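You operate a simulated robot arm through the tools that you are given. There is no shell and no other tool. Be economical: measure what you need, move in short steps, check, and stop when the job is done.

You are at the controls of a simulated two-armed robot. One attempt, no reset.

Task
Pick up the green cartridge with one hand, pass it to the other hand and put it on the top of the pairing bench. Switch the white switch on. Take the grey ticket and leave it on the ledge of the blue housing. Pull the reject lid open. Do these in any order.
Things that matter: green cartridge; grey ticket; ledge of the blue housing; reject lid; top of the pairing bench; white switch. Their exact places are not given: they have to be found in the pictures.

It is judged by the outcome, as a careful person would: the job done as asked, and still so three seconds after it is handed in. It fails if anything else is knocked over, pushed out of place, dropped, spilled or broken. A push-on lid holds only when it is set on centred and level and pressed home; a screw cap is set on level and turned clockwise until tight.

Robot
Two 7-joint arms with two-finger parallel grippers on one trunk, on a base that drives. Base frame: it is fixed to the floor where the robot stands at the start and does not move with it; the origin is under the middle of the robot, x ahead of it, y to its left, z up. Lengths are in mm, angles in degrees, forces in N, time in s.
The left shoulder is at the start at [50, 161, 998], the right one opposite. With the tool pointing down near the work surface each hand reaches from about 100 to 560 mm from the robot's upright axis, wherever it stands, measured 20 degrees to its own side. Places, roughly: green cartridge [500, 0, 500]; grey ticket [2250, 3750, 500]; ledge of the blue housing (42x13 cm) [540, -20, 460]; reject lid [4200, -1500, 900]; top of the pairing bench [4900, 400, 800]; white switch [2800, 3800, 800]. Payload 3.43 kg a hand.
Tool frame (each hand has its own): the origin (TCP) lies between the finger pads and is the grasp point; the fingertips stand 30 mm ahead of it; z points along the fingers, y is the line along which they close. Largest opening 94 mm; finger width 28, thickness 10; the body of the gripper, 50 by 96 mm, starts 55 mm behind the TCP.
Orientation is told as [roll, pitch, yaw] about the base's x, y, z axes, in that order, counted from this pose: with the fingers straight down and closing along the base's y, the tool's x points along the base's -x, its y along +y and its z along -z.

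Tools
- The arms move only by the tool step_arm. It takes "left_motion", "right_motion" or both (then of equal length, played together; a hand with none holds still); each is a list that holds one entry, the list of rows, each a list of 7 numbers: the turn, a rotation vector about the base's x, y, z in units of 120 degrees (1.0 is 120 degrees), then the shift along the base's x, y, z in units of 150 mm (1.0 is 150 mm), then the opening in per cent of the stroke, from 0 (shut) to 100 (fully open). In form: [[[ax, ay, az, tx, ty, tz, jaw], ...]]. A call has 1 to 10 rows; each row is the pose to reach, as a shift and turn from the pose commanded when the call began. A call with a number of a shift or a turn outside -1 to 1 is refused whole. Each row takes 0.2 s and may step no farther than 50 mm and 8.6 degrees from the row before; otherwise, or with a gripper value out of range, the whole call is refused. A pose out of reach is approached as far as the arm can. The call stops where the force on the tool passes 40 N (or 10 N more than at its start, if that is more) or the arm is blocked; 0.2 s more then pass. The fingers move at their own pace (about 45 mm/s each) and stop on an object; they squeeze with about 45 N. The grip force told is the motor's: it shows also when the fingers shut on nothing. Time passes only in rows, and 0.2 s behind the last, so rows that repeat a pose let the fingers close. The reply holds the time, the measured pose of the TCP, the force on the tool along the base axes, the opening and the grip force, in the units named above and with some noise, with the torque about the TCP (base axes, N m) and any sound that the robot's microphone picked up, and new pictures: "views" is both (left out), scene, wrist or none (wrist: the cameras of the hands that moved).
- Cameras (640 x 400 px; columns grow to the right, rows downward): "scene" is now at [117.6, 10.4, 1099.2]; the picture's right is [0.12, -0.99, 0.00], its down [-0.75, -0.09, -0.66] and it looks along [0.65, 0.08, -0.76] (base axes); focal length 274 px, centre (320, 200). "left" rides on the left gripper at [76, -14, -102] in its tool frame; the picture's right is [0.18, 0.98, 0.00], its down [-0.75, 0.14, -0.64] and it looks along [-0.63, 0.12, 0.77] (tool axes); focal length 243 px, centre (320, 200). "right" rides on the right gripper at [76, 14, -102] in its tool frame; the picture's right is [-0.18, 0.98, 0.00], its down [-0.75, -0.14, -0.64] and it looks along [-0.63, -0.12, 0.77] (tool axes); focal length 243 px, centre (320, 200).
- raise_lower(by): slides the trunk up (or, below 0, down) by that many mm; the arms and the scene camera ride with it, the base frame stays. It gives what a move gives, with no picture.
- roll_base(legs): drives the robot by 1 to 6 legs, each [ahead, left, turn to the left] in mm, mm and degrees, along the robot's own axes; the way and the turn of a leg run together, so that a leg with both is an arc; at most 1500 mm and 180 degrees a leg. The arms and the cameras ride along, it lands a little off, and it stops where it bumps. It gives what a move gives, and a new picture of the scene camera.
- pan_tilt(pan, tilt): turns the head with the scene camera to pan (to the left, within 80 degrees either way) and tilt (down, from -29 to 69), counted from straight ahead of the robot. It gives what a move gives, and a new picture of the scene camera.
- locate(camera, pixels): for up to 12 pixels [column, row] of the newest picture of that camera ("zoom" is the newest enlarged one), the place [x, y, z] in the base frame of the surface seen there, good to about 2 mm. No time passes.
- close_up(camera, box): a new picture of the part [left, top, right, bottom] of that camera's present view, enlarged. No time passes.
- hand_in(): hands the job in; it is judged then, once.

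Keep the steps short. Do not move on a guess: measure, check each grasp and each placing, and mend mistakes. In all there are 110 turns and 260 pictures (those below and enlarged ones count). Leave the grippers open and the arms clear of the work at the hand-in unless told otherwise, and finish with a single line.

The tools are called after "Emit:" as name(argument=value, ...) on one line, values as JSON. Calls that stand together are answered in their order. step_arm: Moves the arms, as the interface text tells. Its arguments: {"type":"object","properties":{"left_motion":{"type":"array"},"right_motion":{"type":"array"},"views":{"type":"string","enum":["both","scene","wrist","none"]}},"required":[]} The other tools are called the same way: raise_lower (by) slides the trunk up or down; roll_base (legs) drives the base; pan_tilt (pan, tilt) turns the head that bears the scene camera; locate (camera, pixels) gives the place of the surface under pixels of a picture; close_up (camera, box) takes an enlarged picture of a part of a camera's view; hand_in () hands the job in.

At the start:

```text
time_s: 0.0
left_tool_pos: [514.7, 206.6, 773.2]
left_tool_rot: [0.0, 0.0, 0.0]
left_contact_force: [-0.5, 0.0, 0.0]
left_wrist_torque: [-0.03, -0.01, -0.05]
left_finger_gap: 94.0
left_grip_force: 0.1
right_tool_pos: [526.7, -203.0, 790.6]
right_tool_rot: [0.0, 0.0, 0.0]
right_contact_force: [0.9, -0.1, 0.3]
right_wrist_torque: [-0.02, 0.03, 0.0]
right_finger_gap: 94.0
right_grip_force: 0.0
trunk travel left (down, up): [-25.0, 242.0]
robot x, y, heading: [2.7, -1.2, -0.0]
head pan, tilt: [6.7, 49.1]
```

scene: 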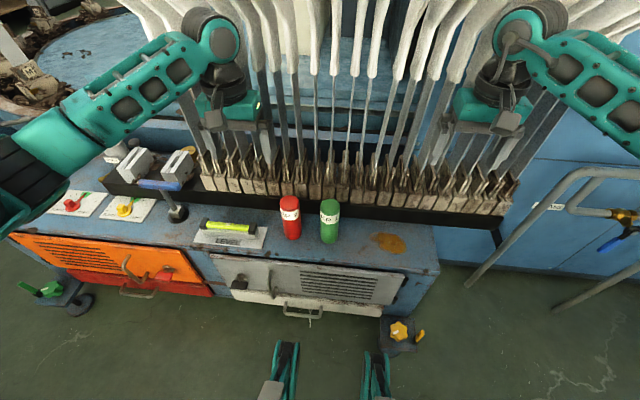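
right: 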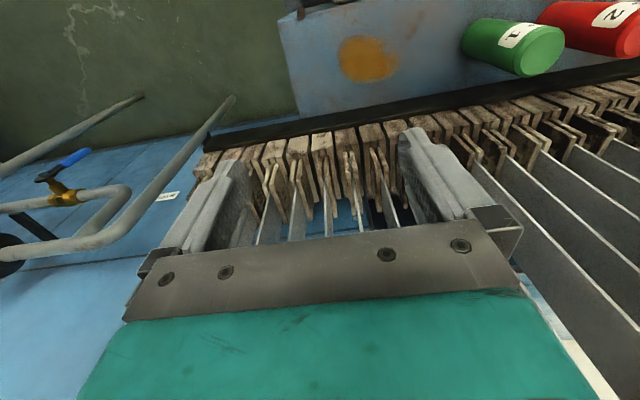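
left: 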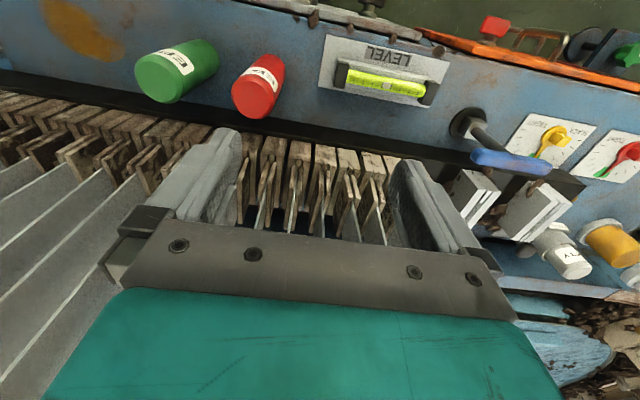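

I see the green cartridge at (329,220) beside a red one at (290,217) on the blue ledge. I will measure both and the ledge around them.

Emit:
locate(camera="scene", pixels=[[330, 203], [329, 222], [328, 241], [290, 200], [291, 236], [260, 262], [360, 250], [390, 245], [430, 265], [360, 215], [230, 235], [360, 190]])

Emit:
close_up(camera="scene", box=[180, 160, 460, 335])

```text
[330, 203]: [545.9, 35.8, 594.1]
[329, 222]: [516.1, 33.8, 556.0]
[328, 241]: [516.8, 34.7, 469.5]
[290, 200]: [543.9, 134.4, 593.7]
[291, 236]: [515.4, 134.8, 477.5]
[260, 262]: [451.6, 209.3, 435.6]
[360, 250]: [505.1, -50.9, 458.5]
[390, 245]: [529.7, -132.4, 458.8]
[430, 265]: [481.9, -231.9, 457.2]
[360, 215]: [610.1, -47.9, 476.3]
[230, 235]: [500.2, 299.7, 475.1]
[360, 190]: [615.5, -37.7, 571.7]
```

```text
2.29 times, centred on (320, 248) of scene
```

zoom: 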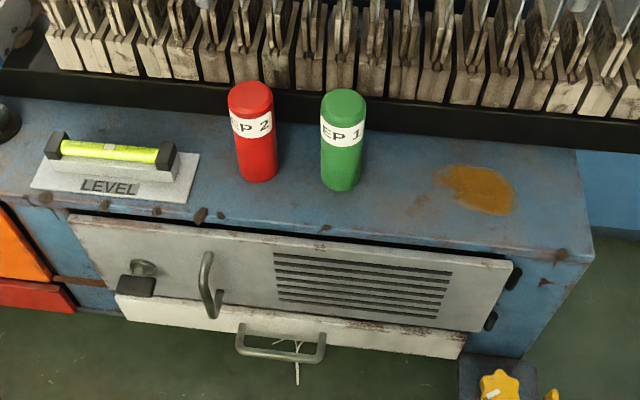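

The cartridge stands upright, centre about (541,35), from z 459 to 594. Ticket and switch lie far to the left, so before any drive I look around with the head.

Emit:
pan_tilt(pan=70, tilt=15)

Emit:
pan_tilt(pan=-60, tilt=15)

Emit:
pan_tilt(pan=0, tilt=5)

```text
time_s: 1.3
left_tool_pos: [515.7, 206.9, 771.7]
left_tool_rot: [0.0, 0.0, 0.0]
left_contact_force: [0.8, -0.1, 0.4]
left_wrist_torque: [-0.01, -0.02, -0.03]
left_finger_gap: 94.2
left_grip_force: 0.0
right_tool_pos: [526.9, -204.1, 789.1]
right_tool_rot: [0.0, 0.0, -0.1]
right_contact_force: [0.1, 0.4, 0.2]
right_wrist_torque: [0.01, -0.01, 0.03]
right_finger_gap: 94.0
right_grip_force: 0.0
trunk travel left (down, up): [-25.0, 242.0]
robot x, y, heading: [-0.4, 1.6, 0.0]
head pan, tilt: [70.0, 15.0]
```

scene: 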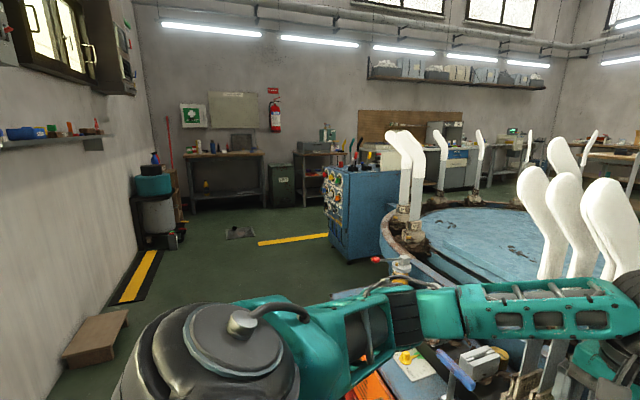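

```text
time_s: 3.5
left_tool_pos: [514.7, 207.4, 772.2]
left_tool_rot: [-0.1, 0.0, -0.1]
left_contact_force: [0.6, 0.1, -0.3]
left_wrist_torque: [0.03, -0.01, 0.0]
left_finger_gap: 94.4
left_grip_force: 0.0
right_tool_pos: [526.5, -203.2, 788.9]
right_tool_rot: [0.0, 0.1, 0.0]
right_contact_force: [-0.3, -0.7, 0.2]
right_wrist_torque: [0.01, -0.02, 0.0]
right_finger_gap: 94.0
right_grip_force: 0.2
trunk travel left (down, up): [-25.0, 242.0]
robot x, y, heading: [-0.5, -0.9, -0.3]
head pan, tilt: [-60.0, 15.0]
```

scene: 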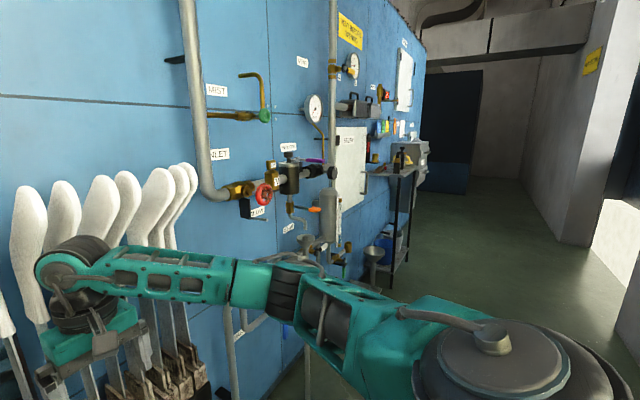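

```text
time_s: 4.8
left_tool_pos: [514.5, 207.0, 772.8]
left_tool_rot: [-0.1, 0.1, 0.0]
left_contact_force: [0.5, -0.7, -0.9]
left_wrist_torque: [-0.02, -0.01, -0.03]
left_finger_gap: 94.0
left_grip_force: 0.1
right_tool_pos: [527.1, -203.5, 789.8]
right_tool_rot: [0.1, -0.1, 0.1]
right_contact_force: [0.4, -1.2, 0.5]
right_wrist_torque: [0.0, 0.05, 0.0]
right_finger_gap: 94.1
right_grip_force: 0.1
trunk travel left (down, up): [-25.0, 242.0]
robot x, y, heading: [-2.1, 1.4, -0.0]
head pan, tilt: [0.0, 5.0]
```

scene: 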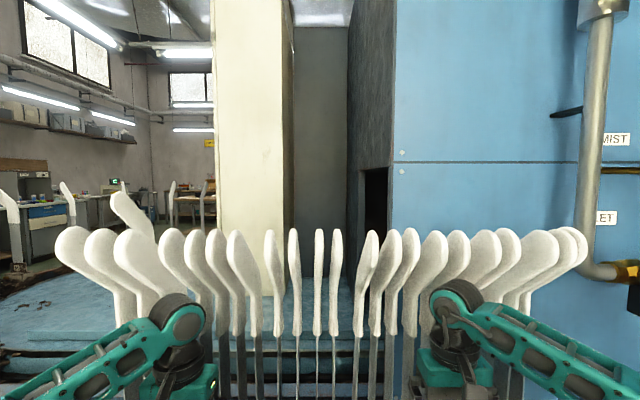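

The way left is between the left wall and the blue cabinet. I look half left and measure floor and obstacles.

Emit:
pan_tilt(pan=60, tilt=8)

Emit:
locate(camera="scene", pixels=[[160, 220], [240, 220], [310, 220], [380, 180], [420, 160], [480, 170], [300, 160], [200, 170], [100, 240], [280, 120], [560, 150], [450, 140]])

Emit:
close_up(camera="scene", box=[240, 80, 560, 280])

```text
time_s: 6.0
left_tool_pos: [515.2, 206.9, 772.1]
left_tool_rot: [0.0, 0.0, 0.0]
left_contact_force: [-0.2, 0.0, 0.2]
left_wrist_torque: [0.01, -0.02, -0.04]
left_finger_gap: 93.9
left_grip_force: 0.0
right_tool_pos: [526.8, -203.1, 790.8]
right_tool_rot: [0.1, 0.0, 0.1]
right_contact_force: [-0.3, -0.1, 0.5]
right_wrist_torque: [-0.02, -0.01, 0.0]
right_finger_gap: 93.7
right_grip_force: 0.0
trunk travel left (down, up): [-25.0, 242.0]
robot x, y, heading: [-2.6, -1.5, 0.1]
head pan, tilt: [60.0, 8.0]
```

scene: 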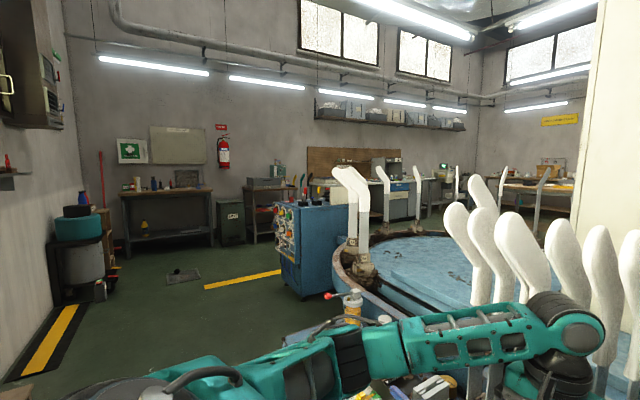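

```text
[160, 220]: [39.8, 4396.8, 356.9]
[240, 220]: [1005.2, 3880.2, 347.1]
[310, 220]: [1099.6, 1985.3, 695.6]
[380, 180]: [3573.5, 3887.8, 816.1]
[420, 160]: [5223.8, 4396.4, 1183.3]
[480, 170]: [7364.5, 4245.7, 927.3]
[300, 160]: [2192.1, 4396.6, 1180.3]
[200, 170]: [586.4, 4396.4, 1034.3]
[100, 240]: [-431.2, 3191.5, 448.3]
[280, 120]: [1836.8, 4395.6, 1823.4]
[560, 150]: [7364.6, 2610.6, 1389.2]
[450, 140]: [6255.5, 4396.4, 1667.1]
```

```text
2.00 times, centred on (400, 180) of scene
```

zoom: 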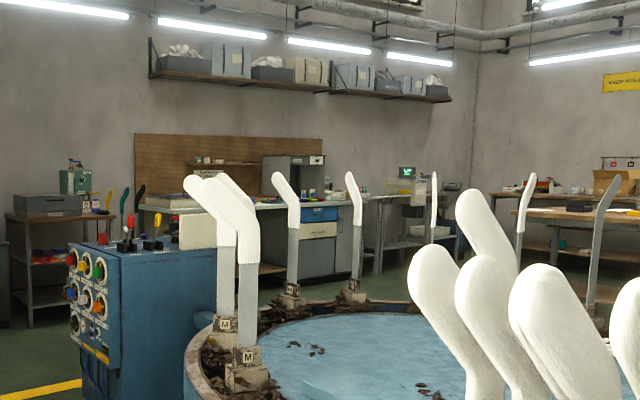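

I measure the free floor, the left wall, the cabinet and the turntable rim in this view.

Emit:
locate(camera="scene", pixels=[[20, 300], [20, 350], [180, 275], [150, 340], [240, 300], [305, 300], [347, 285], [282, 255], [350, 210], [340, 235], [100, 250], [230, 243]])

Emit:
pan_tilt(pan=80, tilt=35)

```text
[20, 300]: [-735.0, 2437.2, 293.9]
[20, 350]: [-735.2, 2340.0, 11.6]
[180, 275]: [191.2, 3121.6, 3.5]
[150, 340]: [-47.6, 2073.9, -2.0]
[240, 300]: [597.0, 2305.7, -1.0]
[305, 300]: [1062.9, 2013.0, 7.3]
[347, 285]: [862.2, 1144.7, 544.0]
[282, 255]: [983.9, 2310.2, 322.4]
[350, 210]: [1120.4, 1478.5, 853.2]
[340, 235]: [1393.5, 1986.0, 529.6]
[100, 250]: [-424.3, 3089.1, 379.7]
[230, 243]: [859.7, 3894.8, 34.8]
```

```text
time_s: 7.0
left_tool_pos: [514.8, 206.5, 773.0]
left_tool_rot: [0.0, 0.0, 0.1]
left_contact_force: [0.2, 0.4, 0.7]
left_wrist_torque: [0.01, -0.02, -0.01]
left_finger_gap: 93.8
left_grip_force: 0.1
right_tool_pos: [526.6, -202.8, 789.4]
right_tool_rot: [0.0, 0.1, 0.0]
right_contact_force: [-0.3, 0.5, -0.1]
right_wrist_torque: [-0.01, -0.02, 0.03]
right_finger_gap: 94.1
right_grip_force: 0.0
trunk travel left (down, up): [-25.0, 242.0]
robot x, y, heading: [-0.8, -2.4, 0.1]
head pan, tilt: [80.0, 35.0]
```

scene: 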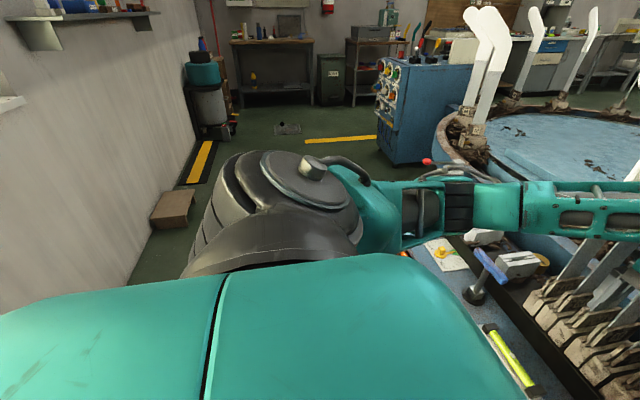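

Wall at x −735, cabinet corner at (985,2000..2310). I check the box on the floor and the front-left end of the machine.

Emit:
locate(camera="scene", pixels=[[172, 192], [193, 190], [190, 226], [152, 222], [400, 258], [425, 165], [375, 137], [216, 130], [330, 180], [470, 175], [235, 115], [380, 105]])

Emit:
pan_tilt(pan=20, tilt=60)

```text
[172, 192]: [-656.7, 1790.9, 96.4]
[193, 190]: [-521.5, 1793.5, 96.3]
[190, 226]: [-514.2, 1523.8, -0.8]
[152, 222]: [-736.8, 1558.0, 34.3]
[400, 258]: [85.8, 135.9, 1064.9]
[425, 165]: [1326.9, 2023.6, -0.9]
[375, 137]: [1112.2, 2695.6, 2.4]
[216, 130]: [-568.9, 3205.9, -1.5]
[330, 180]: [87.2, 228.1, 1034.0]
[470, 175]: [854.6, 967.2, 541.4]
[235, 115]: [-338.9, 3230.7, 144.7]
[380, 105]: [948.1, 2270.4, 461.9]
```

```text
time_s: 8.3
left_tool_pos: [515.0, 207.5, 772.4]
left_tool_rot: [0.0, 0.0, 0.0]
left_contact_force: [-0.8, -0.9, -1.2]
left_wrist_torque: [0.02, -0.02, 0.0]
left_finger_gap: 94.3
left_grip_force: 0.0
right_tool_pos: [526.1, -202.7, 789.9]
right_tool_rot: [0.0, 0.0, 0.0]
right_contact_force: [0.1, 1.0, 0.0]
right_wrist_torque: [-0.01, 0.0, -0.04]
right_finger_gap: 94.0
right_grip_force: 0.1
trunk travel left (down, up): [-25.0, 242.0]
robot x, y, heading: [3.0, -5.7, -0.2]
head pan, tilt: [20.0, 60.0]
```

scene: 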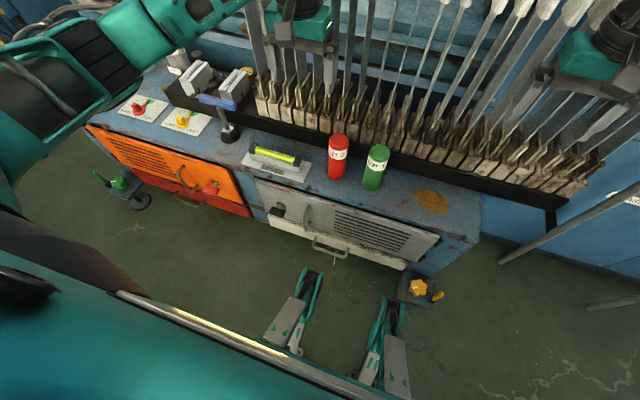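

Two teal items stick out at (295,330) and (385,350); I check whether these are parts of my base or things on the floor, and the level of the green handle device.

Emit:
locate(camera="scene", pixels=[[305, 280], [285, 315], [390, 305], [140, 200], [110, 175], [400, 300], [60, 200], [150, 290], [290, 245], [100, 128], [440, 270]])

Emit:
close_up(camera="scene", box=[220, 240, 460, 390])

```text
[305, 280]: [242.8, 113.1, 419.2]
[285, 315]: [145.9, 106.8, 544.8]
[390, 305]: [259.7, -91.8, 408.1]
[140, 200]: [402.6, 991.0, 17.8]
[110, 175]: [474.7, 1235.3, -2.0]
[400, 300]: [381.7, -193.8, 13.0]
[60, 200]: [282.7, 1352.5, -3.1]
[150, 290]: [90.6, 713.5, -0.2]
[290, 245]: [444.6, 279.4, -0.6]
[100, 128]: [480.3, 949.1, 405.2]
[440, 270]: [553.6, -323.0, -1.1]
```

```text
2.67 times, centred on (340, 315) of scene
```

zoom: 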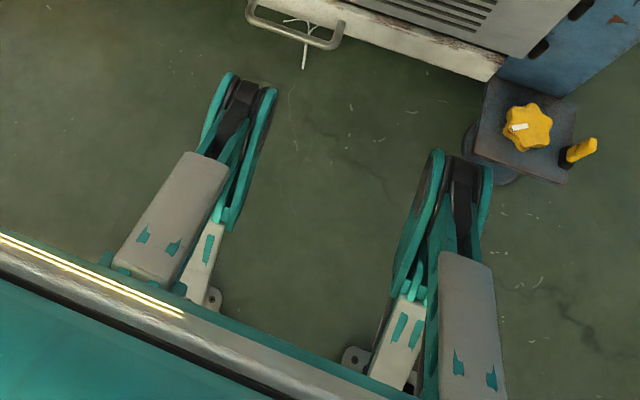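

Those are my own knees. The path at x≈0 is clear. I back off 250, turn left 90°, strafe right 250 and go ahead along +y.

Emit:
roll_base(legs=[[-250, 0, 0], [0, 0, 90], [0, -250, 0], [1300, 0, 0], [1200, 0, 0]])

Emit:
pan_tilt(pan=-55, tilt=15)

```text
time_s: 28.3
left_tool_pos: [-221.4, 3064.9, 770.7]
left_tool_rot: [0.0, 0.0, 90.9]
left_contact_force: [0.0, 0.5, 0.1]
left_wrist_torque: [-0.03, -0.01, 0.0]
left_finger_gap: 93.8
left_grip_force: 0.0
right_tool_pos: [189.7, 3083.7, 790.9]
right_tool_rot: [0.1, -0.1, 90.9]
right_contact_force: [0.3, 0.5, 0.4]
right_wrist_torque: [-0.01, 0.01, 0.01]
right_finger_gap: 93.8
right_grip_force: 0.0
trunk travel left (down, up): [-25.0, 242.0]
robot x, y, heading: [-7.9, 2554.1, 90.7]
head pan, tilt: [20.0, 60.0]
```

scene: 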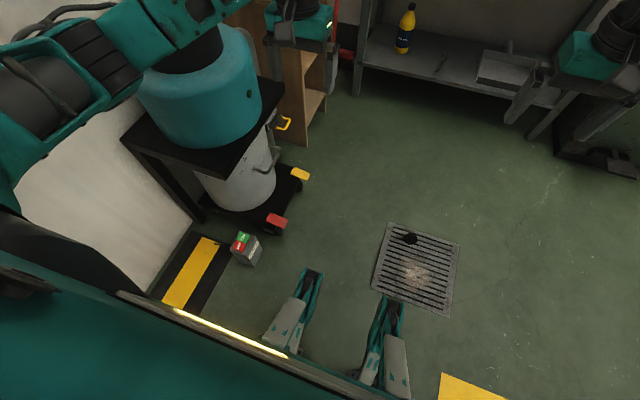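

```text
time_s: 29.8
left_tool_pos: [-222.1, 3066.0, 772.6]
left_tool_rot: [0.0, 0.0, 90.9]
left_contact_force: [0.3, 0.8, 0.8]
left_wrist_torque: [0.0, 0.02, -0.02]
left_finger_gap: 94.1
left_grip_force: 0.1
right_tool_pos: [188.8, 3083.2, 790.6]
right_tool_rot: [0.1, 0.0, 90.9]
right_contact_force: [-0.4, 0.4, 0.3]
right_wrist_torque: [0.02, 0.02, 0.02]
right_finger_gap: 93.9
right_grip_force: 0.1
trunk travel left (down, up): [-25.0, 242.0]
robot x, y, heading: [-5.7, 2552.1, 90.8]
head pan, tilt: [-55.0, 15.0]
```

scene: 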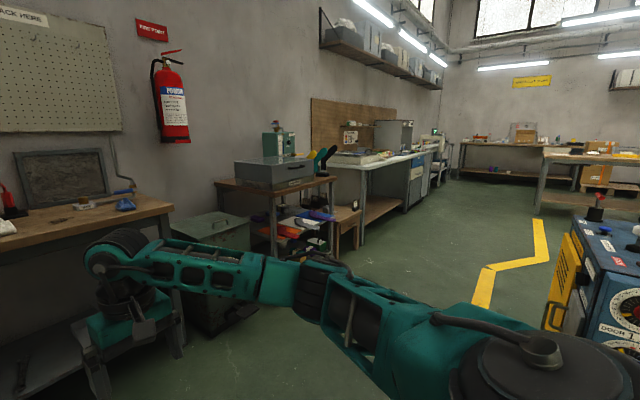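

I measure bench fronts, the cabinet's open yellow door and the free aisle.

Emit:
locate(camera="scene", pixels=[[545, 330], [570, 250], [540, 222], [360, 235], [333, 180], [407, 200], [360, 167], [325, 240], [170, 207], [218, 270], [460, 175], [540, 200]])

Emit:
close_up(camera="scene", box=[220, 100, 460, 250])

```text
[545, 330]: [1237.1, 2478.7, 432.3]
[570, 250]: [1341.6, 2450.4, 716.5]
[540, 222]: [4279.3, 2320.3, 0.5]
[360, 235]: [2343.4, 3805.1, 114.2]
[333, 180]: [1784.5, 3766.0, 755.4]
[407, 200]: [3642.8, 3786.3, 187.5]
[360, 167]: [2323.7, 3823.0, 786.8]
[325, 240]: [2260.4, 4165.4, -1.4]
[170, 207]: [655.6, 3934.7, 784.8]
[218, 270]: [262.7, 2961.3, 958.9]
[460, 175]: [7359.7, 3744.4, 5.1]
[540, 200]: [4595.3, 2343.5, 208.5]
```

```text
2.67 times, centred on (340, 175) of scene
```

zoom: 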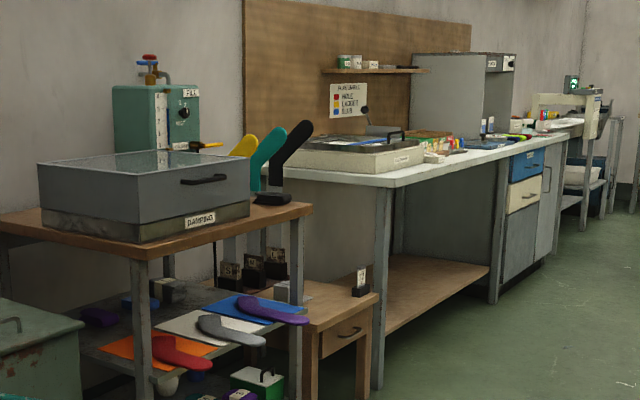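

The aisle between y 2480 and 3766 is free. I drive along its middle at y≈3080 to x≈2250, then turn to face the benches.

Emit:
roll_base(legs=[[0, -200, 0], [0, 0, -90], [0, 530, 0], [1200, 0, 0], [850, 0, 0], [0, 0, 90]])

Emit:
pan_tilt(pan=0, tilt=40)

```text
time_s: 38.7
left_tool_pos: [699.8, 3052.4, 772.1]
left_tool_rot: [0.1, -0.1, 1.0]
left_contact_force: [0.4, -0.4, 0.3]
left_wrist_torque: [0.04, 0.01, 0.01]
left_finger_gap: 93.8
left_grip_force: 0.1
right_tool_pos: [717.1, 2644.0, 790.1]
right_tool_rot: [0.0, 0.0, 0.8]
right_contact_force: [-0.9, -0.2, 0.3]
right_wrist_torque: [0.01, 0.01, 0.0]
right_finger_gap: 94.1
right_grip_force: 0.1
trunk travel left (down, up): [-25.0, 242.0]
robot x, y, heading: [187.5, 2838.3, 0.7]
head pan, tilt: [-55.0, 15.0]
stopped in leg 3: the robot was blocked; the commanded pose is now the measured one
```

scene: 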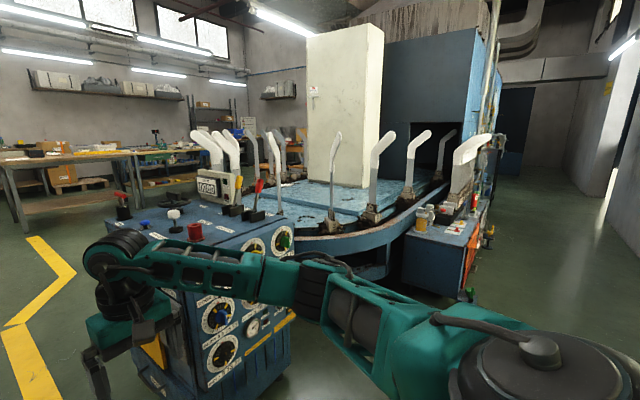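

```text
time_s: 39.9
left_tool_pos: [700.0, 3052.3, 772.7]
left_tool_rot: [0.1, 0.0, 0.8]
left_contact_force: [0.3, -1.1, 0.5]
left_wrist_torque: [0.0, 0.01, -0.02]
left_finger_gap: 94.0
left_grip_force: 0.1
right_tool_pos: [718.6, 2642.2, 790.5]
right_tool_rot: [0.0, 0.0, 0.8]
right_contact_force: [0.6, -0.3, 0.6]
right_wrist_torque: [0.01, 0.03, -0.03]
right_finger_gap: 94.1
right_grip_force: 0.1
trunk travel left (down, up): [-25.0, 242.0]
robot x, y, heading: [186.4, 2839.2, 0.9]
head pan, tilt: [0.0, 40.0]
```

scene: 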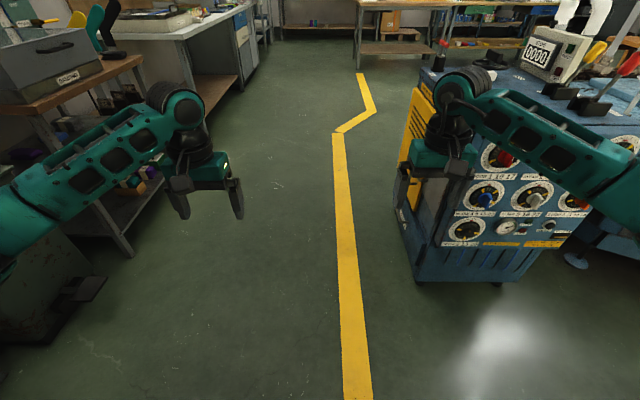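

Something blocked the left strafe. I look to the left-rear to see what was touched.

Emit:
pan_tilt(pan=80, tilt=50)

```text
time_s: 41.4
left_tool_pos: [701.6, 3053.9, 771.3]
left_tool_rot: [0.0, 0.0, 0.8]
left_contact_force: [0.9, 0.7, 0.6]
left_wrist_torque: [-0.03, 0.02, -0.03]
left_finger_gap: 93.9
left_grip_force: 0.0
right_tool_pos: [716.7, 2643.7, 789.2]
right_tool_rot: [-0.1, 0.0, 0.7]
right_contact_force: [-0.3, 0.4, -0.5]
right_wrist_torque: [-0.03, 0.01, 0.0]
right_finger_gap: 94.0
right_grip_force: 0.0
trunk travel left (down, up): [-25.0, 242.0]
robot x, y, heading: [189.4, 2839.3, 0.7]
head pan, tilt: [80.0, 50.0]
```

scene: 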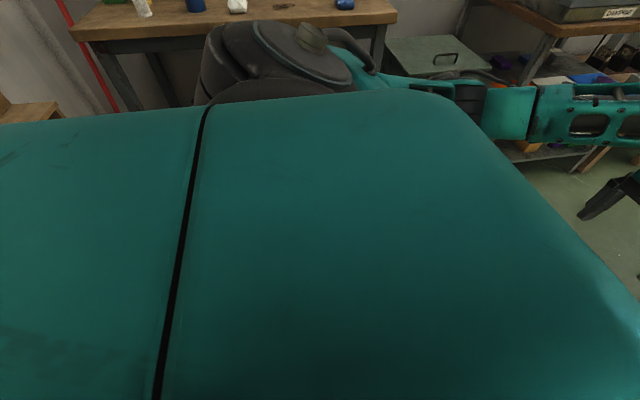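

The touch was probably at my rear-left against the drum cart. I ease off, go ahead 350, then strafe left and carry on.

Emit:
roll_base(legs=[[0, -50, 0], [380, 0, 0], [0, 300, 0]])

Emit:
pan_tilt(pan=80, tilt=30)

```text
time_s: 47.3
left_tool_pos: [1081.5, 3300.1, 772.4]
left_tool_rot: [0.0, 0.0, 0.4]
left_contact_force: [0.8, 0.0, 0.3]
left_wrist_torque: [-0.02, 0.02, -0.03]
left_finger_gap: 93.9
left_grip_force: 0.0
right_tool_pos: [1097.0, 2889.5, 789.7]
right_tool_rot: [0.0, 0.0, 0.3]
right_contact_force: [0.4, -0.6, 0.0]
right_wrist_torque: [-0.03, 0.03, -0.01]
right_finger_gap: 94.0
right_grip_force: 0.2
trunk travel left (down, up): [-25.0, 242.0]
robot x, y, heading: [568.7, 3090.9, 0.5]
head pan, tilt: [80.0, 50.0]
```

scene: 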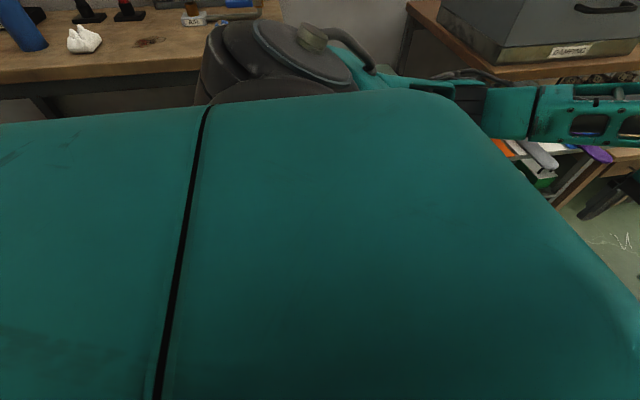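

```text
time_s: 48.2
left_tool_pos: [1082.0, 3300.4, 773.2]
left_tool_rot: [0.0, 0.1, 0.4]
left_contact_force: [0.2, 0.4, 0.0]
left_wrist_torque: [0.0, -0.03, 0.02]
left_finger_gap: 94.0
left_grip_force: 0.0
right_tool_pos: [1095.3, 2889.2, 790.2]
right_tool_rot: [0.0, 0.1, 0.5]
right_contact_force: [0.2, 0.7, -0.2]
right_wrist_torque: [0.0, -0.01, -0.01]
right_finger_gap: 93.8
right_grip_force: 0.1
trunk travel left (down, up): [-25.0, 242.0]
robot x, y, heading: [569.3, 3086.4, 0.4]
head pan, tilt: [80.0, 30.0]
```

scene: 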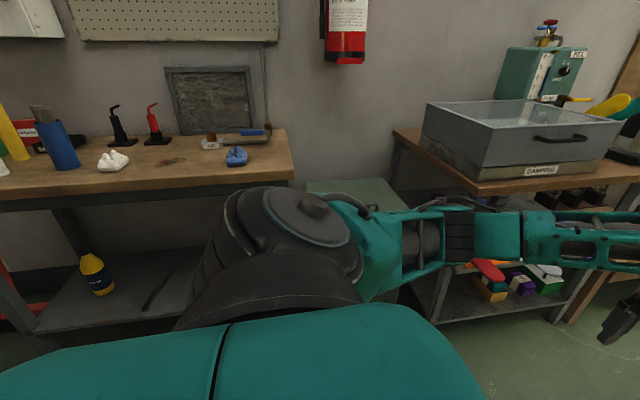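

Clear here. I go on along +x to about 2250 and then turn to the benches.

Emit:
roll_base(legs=[[1000, 0, 0], [680, 0, 0], [0, 0, 90]])

Emit:
pan_tilt(pan=0, tilt=35)

```text
time_s: 60.6
left_tool_pos: [2032.3, 3623.4, 772.1]
left_tool_rot: [0.0, 0.0, 92.4]
left_contact_force: [-0.5, -0.6, 0.4]
left_wrist_torque: [0.02, 0.03, 0.0]
left_finger_gap: 93.9
left_grip_force: 0.0
right_tool_pos: [2441.7, 3651.4, 790.7]
right_tool_rot: [0.0, -0.1, 92.4]
right_contact_force: [0.7, -0.5, -0.4]
right_wrist_torque: [0.02, 0.0, -0.02]
right_finger_gap: 93.9
right_grip_force: 0.0
trunk travel left (down, up): [-25.0, 242.0]
robot x, y, heading: [2262.4, 3114.2, 92.5]
head pan, tilt: [80.0, 30.0]
```

scene: 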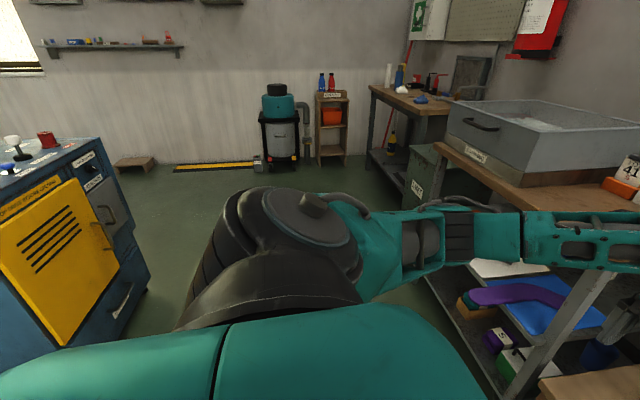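

```text
time_s: 62.1
left_tool_pos: [2031.6, 3621.8, 772.2]
left_tool_rot: [0.0, -0.1, 92.4]
left_contact_force: [0.1, 0.0, -0.6]
left_wrist_torque: [0.0, 0.04, -0.03]
left_finger_gap: 93.9
left_grip_force: 0.1
right_tool_pos: [2440.3, 3651.5, 789.5]
right_tool_rot: [0.0, 0.0, 92.5]
right_contact_force: [-0.2, -0.7, -0.1]
right_wrist_torque: [-0.01, 0.01, -0.02]
right_finger_gap: 94.2
right_grip_force: 0.1
trunk travel left (down, up): [-25.0, 242.0]
robot x, y, heading: [2262.0, 3115.3, 92.9]
head pan, tilt: [0.0, 35.0]
```

scene: 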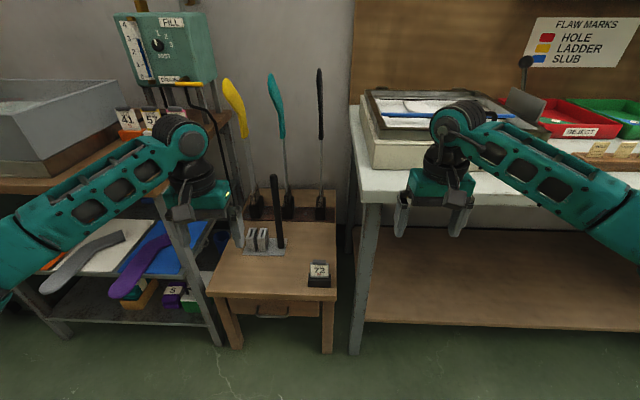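

The small wooden table with the ticket "72" is at (319,272). I enlarge it and the right-hand bench.

Emit:
close_up(camera="scene", box=[200, 200, 360, 300])

Emit:
close_up(camera="scene", box=[340, 40, 640, 228])

Emit:
locate(camera="scene", pixels=[[319, 264], [319, 273], [319, 283], [312, 262], [327, 262], [300, 265], [290, 290], [335, 290], [250, 236], [263, 240], [280, 240], [340, 215]])

```text
4.00 times, centred on (280, 250) of scene
```

zoom: 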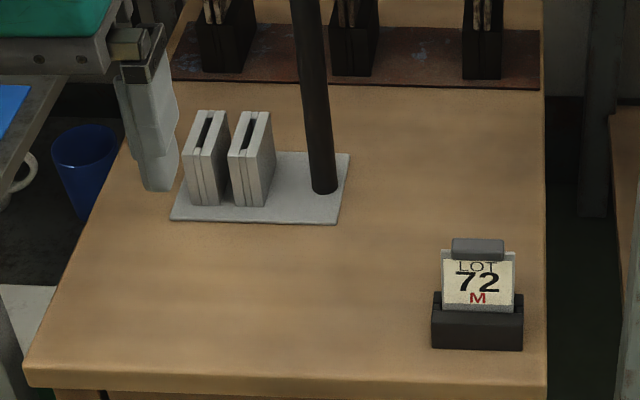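

```text
2.13 times, centred on (490, 134) of scene
```

zoom: 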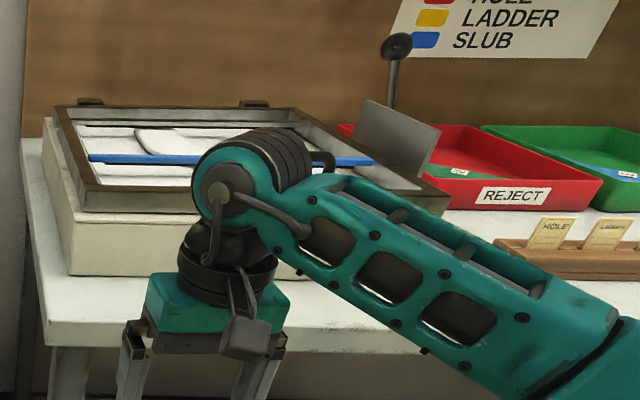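

```text
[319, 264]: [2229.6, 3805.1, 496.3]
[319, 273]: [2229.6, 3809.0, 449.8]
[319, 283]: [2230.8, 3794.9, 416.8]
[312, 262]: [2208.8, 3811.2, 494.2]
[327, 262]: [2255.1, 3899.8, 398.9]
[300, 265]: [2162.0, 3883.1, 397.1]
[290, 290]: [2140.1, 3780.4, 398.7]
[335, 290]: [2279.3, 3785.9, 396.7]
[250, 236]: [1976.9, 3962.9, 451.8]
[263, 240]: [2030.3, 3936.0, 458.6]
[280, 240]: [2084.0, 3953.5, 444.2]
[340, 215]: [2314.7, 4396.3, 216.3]
```

The ticket: a thin plate facing me with a grey tab on top at (2230,3807,497), standing in a black holder. I pull both hands back 135 mm twice (right one also up) before driving closer, as the right hand would hit the white bench.

Emit:
step_arm(left_motion=[[[0, 0, 0, 0, -0.3, 0, 100], [0, 0, 0, 0, -0.6, 0, 100], [0, 0, 0, 0, -0.9, 0, 100]]], right_motion=[[[0, 0, 0, 0, -0.3, 0.1, 100], [0, 0, 0, 0, -0.6, 0.2, 100], [0, 0, 0, 0, -0.9, 0.3, 100]]], views="none")

Emit:
step_arm(right_motion=[[[0, 0, 0, 0, -0.3, 0.1, 100], [0, 0, 0, 0, -0.6, 0.2, 100], [0, 0, 0, 0, -0.9, 0.3, 100]]], views="none")

Emit:
roll_base(legs=[[0, 0, -2.6], [0, -140, 0], [180, 0, 0]])

```text
time_s: 63.0
left_tool_pos: [2034.8, 3487.7, 772.0]
left_tool_rot: [0.0, 0.0, 92.4]
left_contact_force: [0.1, 0.4, 0.5]
left_wrist_torque: [0.02, 0.02, 0.04]
left_finger_gap: 94.1
left_grip_force: 0.0
right_tool_pos: [2442.5, 3514.7, 832.6]
right_tool_rot: [-0.1, 0.0, 92.3]
right_contact_force: [-0.1, 0.0, 0.1]
right_wrist_torque: [-0.01, -0.03, 0.01]
right_finger_gap: 94.2
right_grip_force: 0.1
trunk travel left (down, up): [-25.0, 242.0]
robot x, y, heading: [2262.1, 3116.6, 92.3]
head pan, tilt: [0.0, 35.0]
```

```text
time_s: 63.8
left_tool_pos: [2034.2, 3487.8, 771.0]
left_tool_rot: [0.0, 0.0, 92.4]
left_contact_force: [-0.1, 0.0, -0.3]
left_wrist_torque: [0.01, -0.02, 0.0]
left_finger_gap: 94.0
left_grip_force: 0.1
right_tool_pos: [2441.8, 3384.2, 881.4]
right_tool_rot: [-0.1, 0.2, 92.3]
right_contact_force: [-0.4, 0.0, 0.7]
right_wrist_torque: [-0.02, -0.01, 0.04]
right_finger_gap: 94.0
right_grip_force: 0.1
right hand out of reach, approached as far as the arm can: row 3
trunk travel left (down, up): [-25.0, 242.0]
robot x, y, heading: [2262.7, 3120.0, 92.4]
head pan, tilt: [0.0, 35.0]
```

```text
time_s: 67.1
left_tool_pos: [2188.9, 3678.8, 772.0]
left_tool_rot: [0.0, 0.0, 89.9]
left_contact_force: [-0.3, 0.1, -0.1]
left_wrist_torque: [0.01, 0.01, 0.02]
left_finger_gap: 94.1
left_grip_force: 0.0
right_tool_pos: [2593.0, 3556.4, 880.7]
right_tool_rot: [0.0, 0.1, 90.0]
right_contact_force: [0.4, 0.1, 0.3]
right_wrist_torque: [-0.01, 0.03, 0.02]
right_finger_gap: 94.1
right_grip_force: 0.0
trunk travel left (down, up): [-25.0, 242.0]
robot x, y, heading: [2397.3, 3298.0, 89.9]
head pan, tilt: [0.0, 35.0]
```

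scene: 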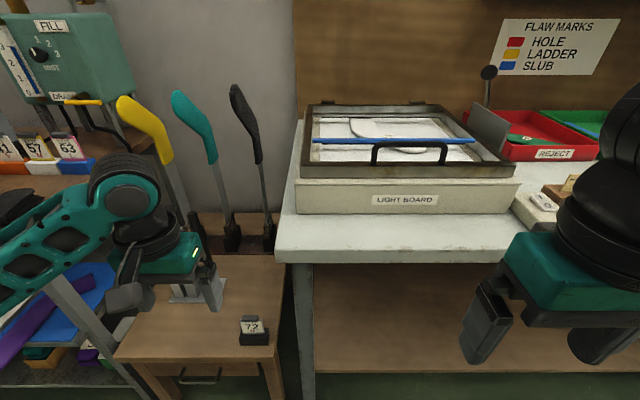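

The ticket shows at (250,328); a small white box with a round thing stands at (540,205), maybe the switch. I enlarge both.

Emit:
close_up(camera="scene", box=[210, 300, 290, 350])

Emit:
locate(camera="zoom", pixels=[[280, 145], [360, 145], [320, 140], [240, 190], [410, 190], [320, 300], [320, 200], [320, 165], [240, 300], [460, 330], [330, 270], [200, 260]])

Emit:
close_up(camera="scene", box=[480, 140, 640, 240])

```text
8.00 times, centred on (250, 325) of scene
```

zoom: 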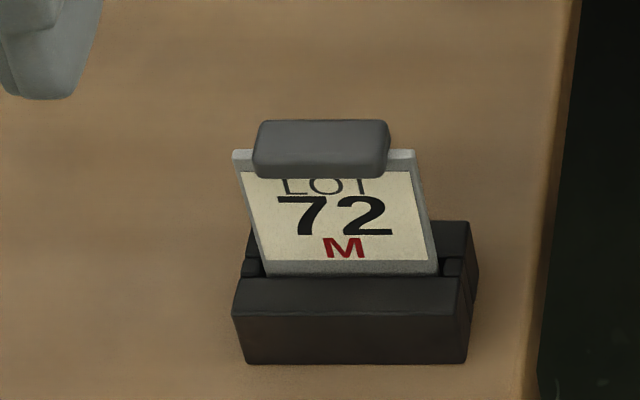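

```text
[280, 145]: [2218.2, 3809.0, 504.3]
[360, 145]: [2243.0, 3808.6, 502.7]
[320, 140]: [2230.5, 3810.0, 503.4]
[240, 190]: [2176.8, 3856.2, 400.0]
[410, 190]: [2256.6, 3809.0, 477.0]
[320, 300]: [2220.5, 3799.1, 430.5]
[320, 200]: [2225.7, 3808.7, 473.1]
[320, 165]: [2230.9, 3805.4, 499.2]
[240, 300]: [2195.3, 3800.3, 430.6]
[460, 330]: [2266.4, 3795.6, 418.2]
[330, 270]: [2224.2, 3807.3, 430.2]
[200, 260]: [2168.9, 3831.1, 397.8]
```

```text
4.00 times, centred on (560, 190) of scene
```

zoom: 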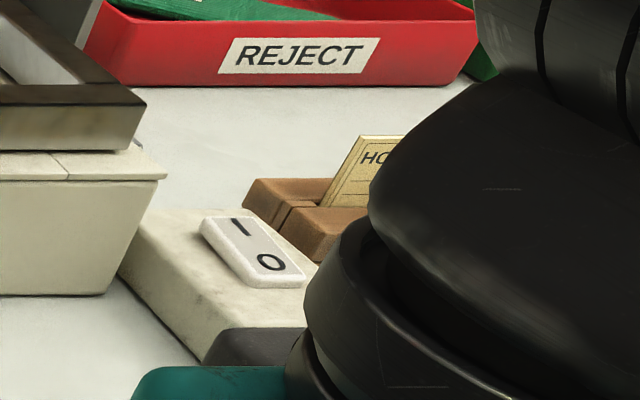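

The ticket's tab is at x 2218–2245, y≈3808, top z 504; the holder top is at 430. I turn the left hand toward yaw 0 (closing along y) while moving it above the ticket at height 772.

Emit:
step_arm(left_motion=[[[0, 0, -0.07, 0.0275, 0.0867, 0, 100], [0, 0, -0.14, 0.055, 0.173, 0, 100], [0, 0, -0.21, 0.0825, 0.26, 0, 100], [0, 0, -0.28, 0.11, 0.347, 0, 100], [0, 0, -0.35, 0.1375, 0.433, 0, 100], [0, 0, -0.42, 0.165, 0.52, 0, 100], [0, 0, -0.49, 0.19, 0.607, 0, 100], [0, 0, -0.56, 0.22, 0.693, 0, 100], [0, 0, -0.63, 0.25, 0.78, 0, 100], [0, 0, -0.7, 0.275, 0.867, 0, 100]]], views="none")

Emit:
step_arm(left_motion=[[[0, 0, -0.05, 0, 0, -0.2, 100], [0, 0, -0.05, 0, 0, -0.5, 100], [0, 0, -0.05, 0, 0, -0.8, 100], [0, 0, -0.05, 0, 0, -0.8, 60]]], views="both")

```text
time_s: 69.3
left_tool_pos: [2231.2, 3809.5, 773.0]
left_tool_rot: [-0.1, 0.1, 5.7]
left_contact_force: [0.0, 0.5, 0.5]
left_wrist_torque: [0.0, 0.01, -0.02]
left_finger_gap: 93.9
left_grip_force: 0.2
right_tool_pos: [2593.9, 3555.4, 879.7]
right_tool_rot: [0.0, 0.1, 89.9]
right_contact_force: [-0.9, 0.1, 1.0]
right_wrist_torque: [0.01, 0.01, 0.01]
right_finger_gap: 94.2
right_grip_force: 0.1
trunk travel left (down, up): [-25.0, 242.0]
robot x, y, heading: [2398.0, 3296.1, 89.9]
head pan, tilt: [0.0, 35.0]
```

```text
time_s: 70.3
left_tool_pos: [2230.0, 3811.5, 649.3]
left_tool_rot: [0.0, 0.0, -0.3]
left_contact_force: [-0.5, 0.7, -0.6]
left_wrist_torque: [0.05, -0.01, 0.03]
left_finger_gap: 59.2
left_grip_force: 0.1
right_tool_pos: [2592.8, 3554.2, 881.2]
right_tool_rot: [0.0, 0.2, 89.9]
right_contact_force: [0.5, -0.1, -0.5]
right_wrist_torque: [0.0, -0.02, -0.02]
right_finger_gap: 93.9
right_grip_force: 0.0
trunk travel left (down, up): [-25.0, 242.0]
robot x, y, heading: [2401.0, 3295.5, 89.9]
head pan, tilt: [0.0, 35.0]
```

scene: 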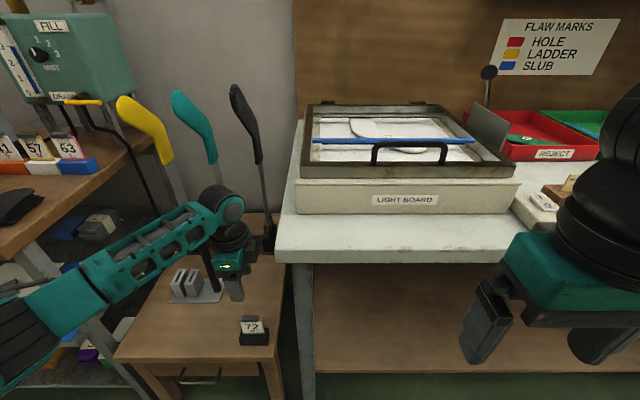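
left: 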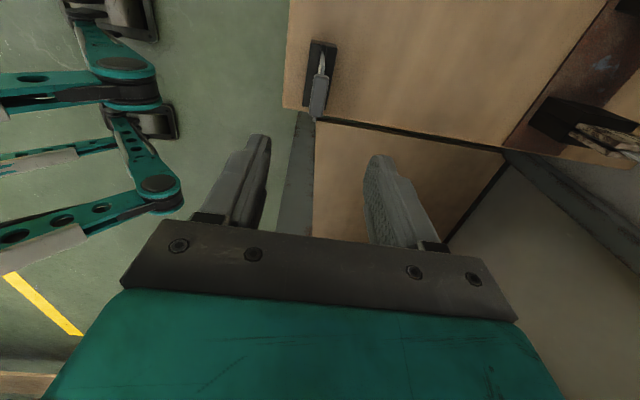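

The hand is upright over it. I measure the tab in the wrist picture near (320,95).

Emit:
close_up(camera="left", box=[280, 30, 360, 130])

Emit:
locate(camera="left", pixels=[[320, 80], [317, 95], [314, 110], [325, 95], [311, 95], [320, 110], [322, 62]])

```text
4.00 times, centred on (320, 80) of left
```

zoom: 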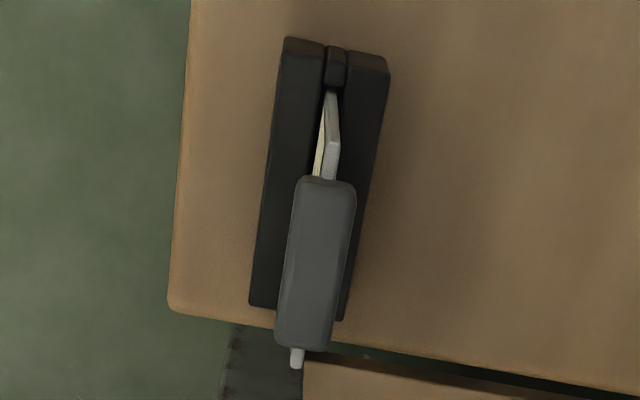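

```text
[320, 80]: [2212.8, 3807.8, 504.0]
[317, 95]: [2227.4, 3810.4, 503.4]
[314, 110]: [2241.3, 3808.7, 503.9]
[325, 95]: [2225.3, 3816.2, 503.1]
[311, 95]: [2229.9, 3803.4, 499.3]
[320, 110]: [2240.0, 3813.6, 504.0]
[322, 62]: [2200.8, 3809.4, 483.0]
```

The tab is centred at (2228,3810), 14 mm thick. I go straight down to z≈498.

Emit:
step_arm(left_motion=[[[0, 0, 0, 0, -0.005, -0.3, 60], [0, 0, 0, 0, -0.005, -0.6, 60], [0, 0, 0, -0.01, -0.005, -0.85, 60], [0, 0, 0, -0.01, -0.005, -1.0, 60]]], views="wrist")

```text
time_s: 71.3
left_tool_pos: [2229.3, 3808.6, 501.8]
left_tool_rot: [0.1, -0.1, -0.1]
left_contact_force: [0.1, -0.1, -0.7]
left_wrist_torque: [0.01, 0.01, 0.01]
left_finger_gap: 56.3
left_grip_force: 0.0
right_tool_pos: [2593.5, 3555.1, 880.3]
right_tool_rot: [0.0, 0.1, 89.9]
right_contact_force: [0.6, 0.6, 0.7]
right_wrist_torque: [-0.01, 0.02, 0.03]
right_finger_gap: 94.2
right_grip_force: 0.0
trunk travel left (down, up): [-25.0, 242.0]
robot x, y, heading: [2399.3, 3295.2, 89.6]
head pan, tilt: [0.0, 35.0]
```

left: 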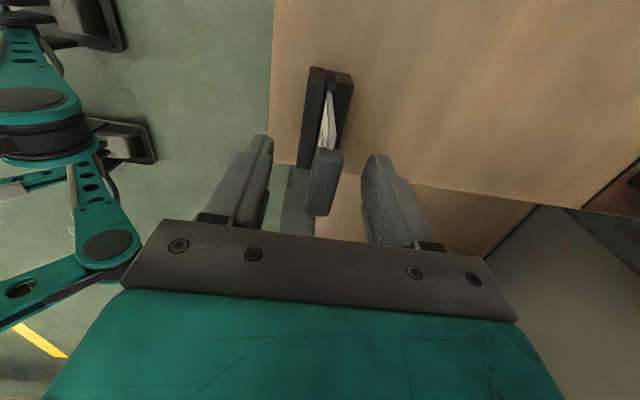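

The tab is between the fingers. I lower 7 mm more and close.

Emit:
step_arm(left_motion=[[[0, 0, 0, 0, 0.007, -0.045, 60], [0, 0, 0, 0, 0.007, -0.045, 30], [0, 0, 0, 0, 0.007, -0.045, 0], [0, 0, 0, 0, 0.007, -0.045, 0], [0, 0, 0, 0, 0.007, -0.045, 0]]], views="wrist")

```text
time_s: 72.5
left_tool_pos: [2228.9, 3808.6, 496.1]
left_tool_rot: [0.0, 0.0, -0.2]
left_contact_force: [0.2, -0.3, -0.6]
left_wrist_torque: [0.05, 0.0, 0.0]
left_finger_gap: 18.1
left_grip_force: 43.9
right_tool_pos: [2592.1, 3555.5, 881.2]
right_tool_rot: [-0.1, 0.0, 89.9]
right_contact_force: [-0.8, -0.6, -0.2]
right_wrist_torque: [-0.02, -0.01, -0.01]
right_finger_gap: 94.1
right_grip_force: 0.1
trunk travel left (down, up): [-25.0, 242.0]
robot x, y, heading: [2397.9, 3295.5, 90.1]
head pan, tilt: [0.0, 35.0]
```

left: 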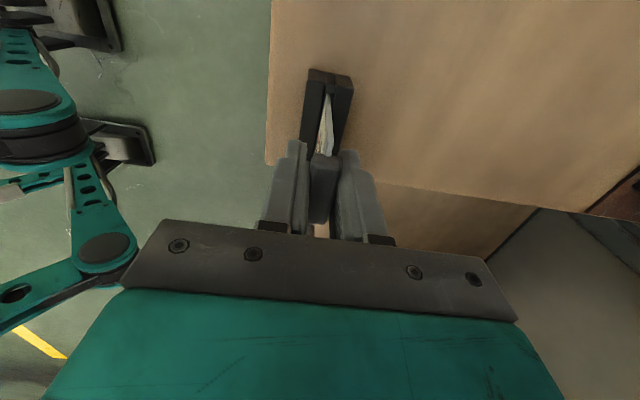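

Held: gap 18 mm, 44 N. I lift it slowly out of the holder.

Emit:
step_arm(left_motion=[[[0, 0, 0, 0, 0, 0.1, 0], [0, 0, 0, 0, 0, 0.2, 0], [0, 0, 0, 0, 0, 0.35, 0], [0, 0, 0, 0, 0, 0.5, 0], [0, 0, 0, 0, 0, 0.75, 0], [0, 0, 0, 0, 0, 1.0, 0]]], views="both")

```text
time_s: 73.9
left_tool_pos: [2227.9, 3808.6, 645.4]
left_tool_rot: [-0.1, 0.1, 0.0]
left_contact_force: [0.3, -0.6, -0.1]
left_wrist_torque: [0.05, -0.01, -0.01]
left_finger_gap: 17.8
left_grip_force: 44.7
right_tool_pos: [2592.5, 3554.3, 881.8]
right_tool_rot: [0.0, 0.2, 89.9]
right_contact_force: [-0.3, 0.4, -0.2]
right_wrist_torque: [-0.01, 0.02, -0.02]
right_finger_gap: 94.0
right_grip_force: 0.1
trunk travel left (down, up): [-25.0, 242.0]
robot x, y, heading: [2396.3, 3298.5, 90.0]
head pan, tilt: [0.0, 35.0]
```

scene: 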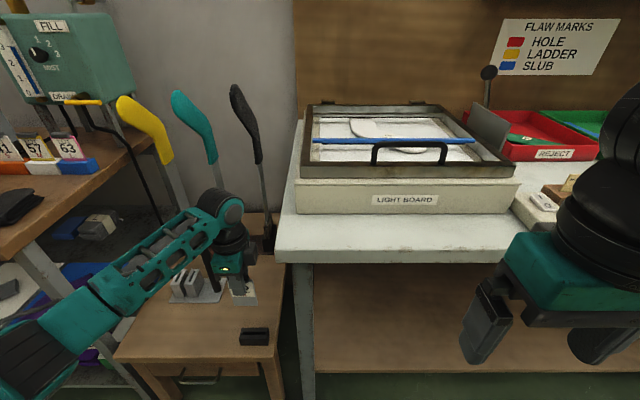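
left: 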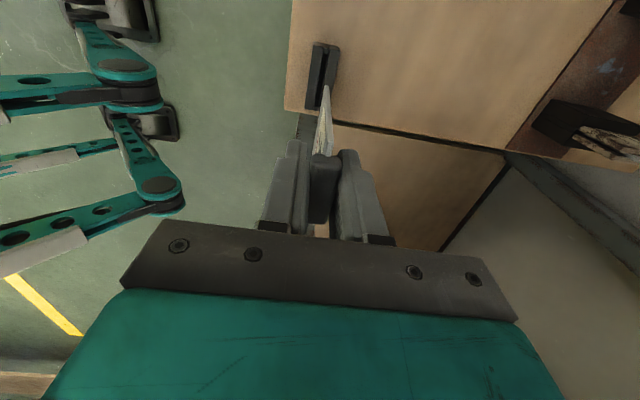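

The ticket is out and the holder stayed. I pull the left hand back and up, then shift the base back and right toward the switch.

Emit:
step_arm(left_motion=[[[0, 0, 0, 0, 0, 0.3, 0], [0, 0, 0, 0, -0.1, 0.6, 0], [0, 0, 0, 0, -0.4, 0.8, 0], [0, 0, 0, 0, -0.7, 0.9, 0], [0, 0, 0, 0, -1.0, 0.95, 0]]], views="none")

Emit:
roll_base(legs=[[-60, 0, 0], [0, -300, 0]])

Emit:
close_up(camera="scene", box=[220, 120, 460, 270])

```text
refused: row 3 steps farther than a row can; nothing moved
```

```text
time_s: 76.0
left_tool_pos: [2289.1, 3748.9, 645.3]
left_tool_rot: [-0.2, 0.5, 0.9]
left_contact_force: [-0.8, 0.4, 0.4]
left_wrist_torque: [0.02, 0.03, 0.01]
left_finger_gap: 18.0
left_grip_force: 45.4
right_tool_pos: [2663.6, 3498.2, 880.1]
right_tool_rot: [0.0, 0.0, 90.1]
right_contact_force: [-0.4, -0.6, 0.6]
right_wrist_torque: [0.0, -0.01, -0.03]
right_finger_gap: 94.1
right_grip_force: 0.1
trunk travel left (down, up): [-25.0, 242.0]
robot x, y, heading: [2468.8, 3240.8, 89.9]
head pan, tilt: [0.0, 35.0]
stopped in leg 2: the robot was blocked; the commanded pose is now the measured one
```

scene: 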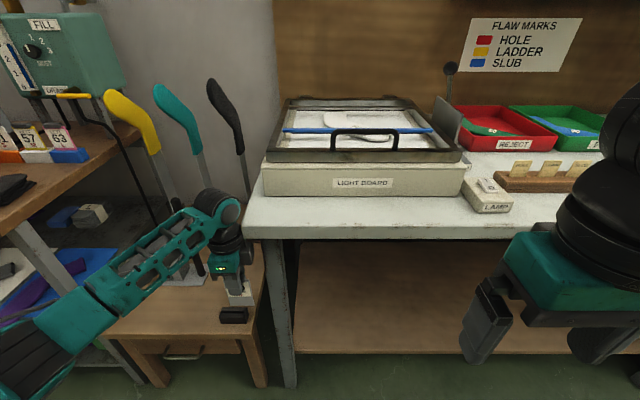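

```text
2.67 times, centred on (340, 195) of scene
```

zoom: 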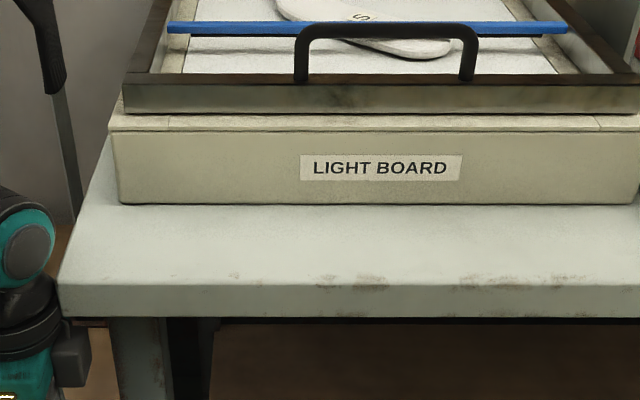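

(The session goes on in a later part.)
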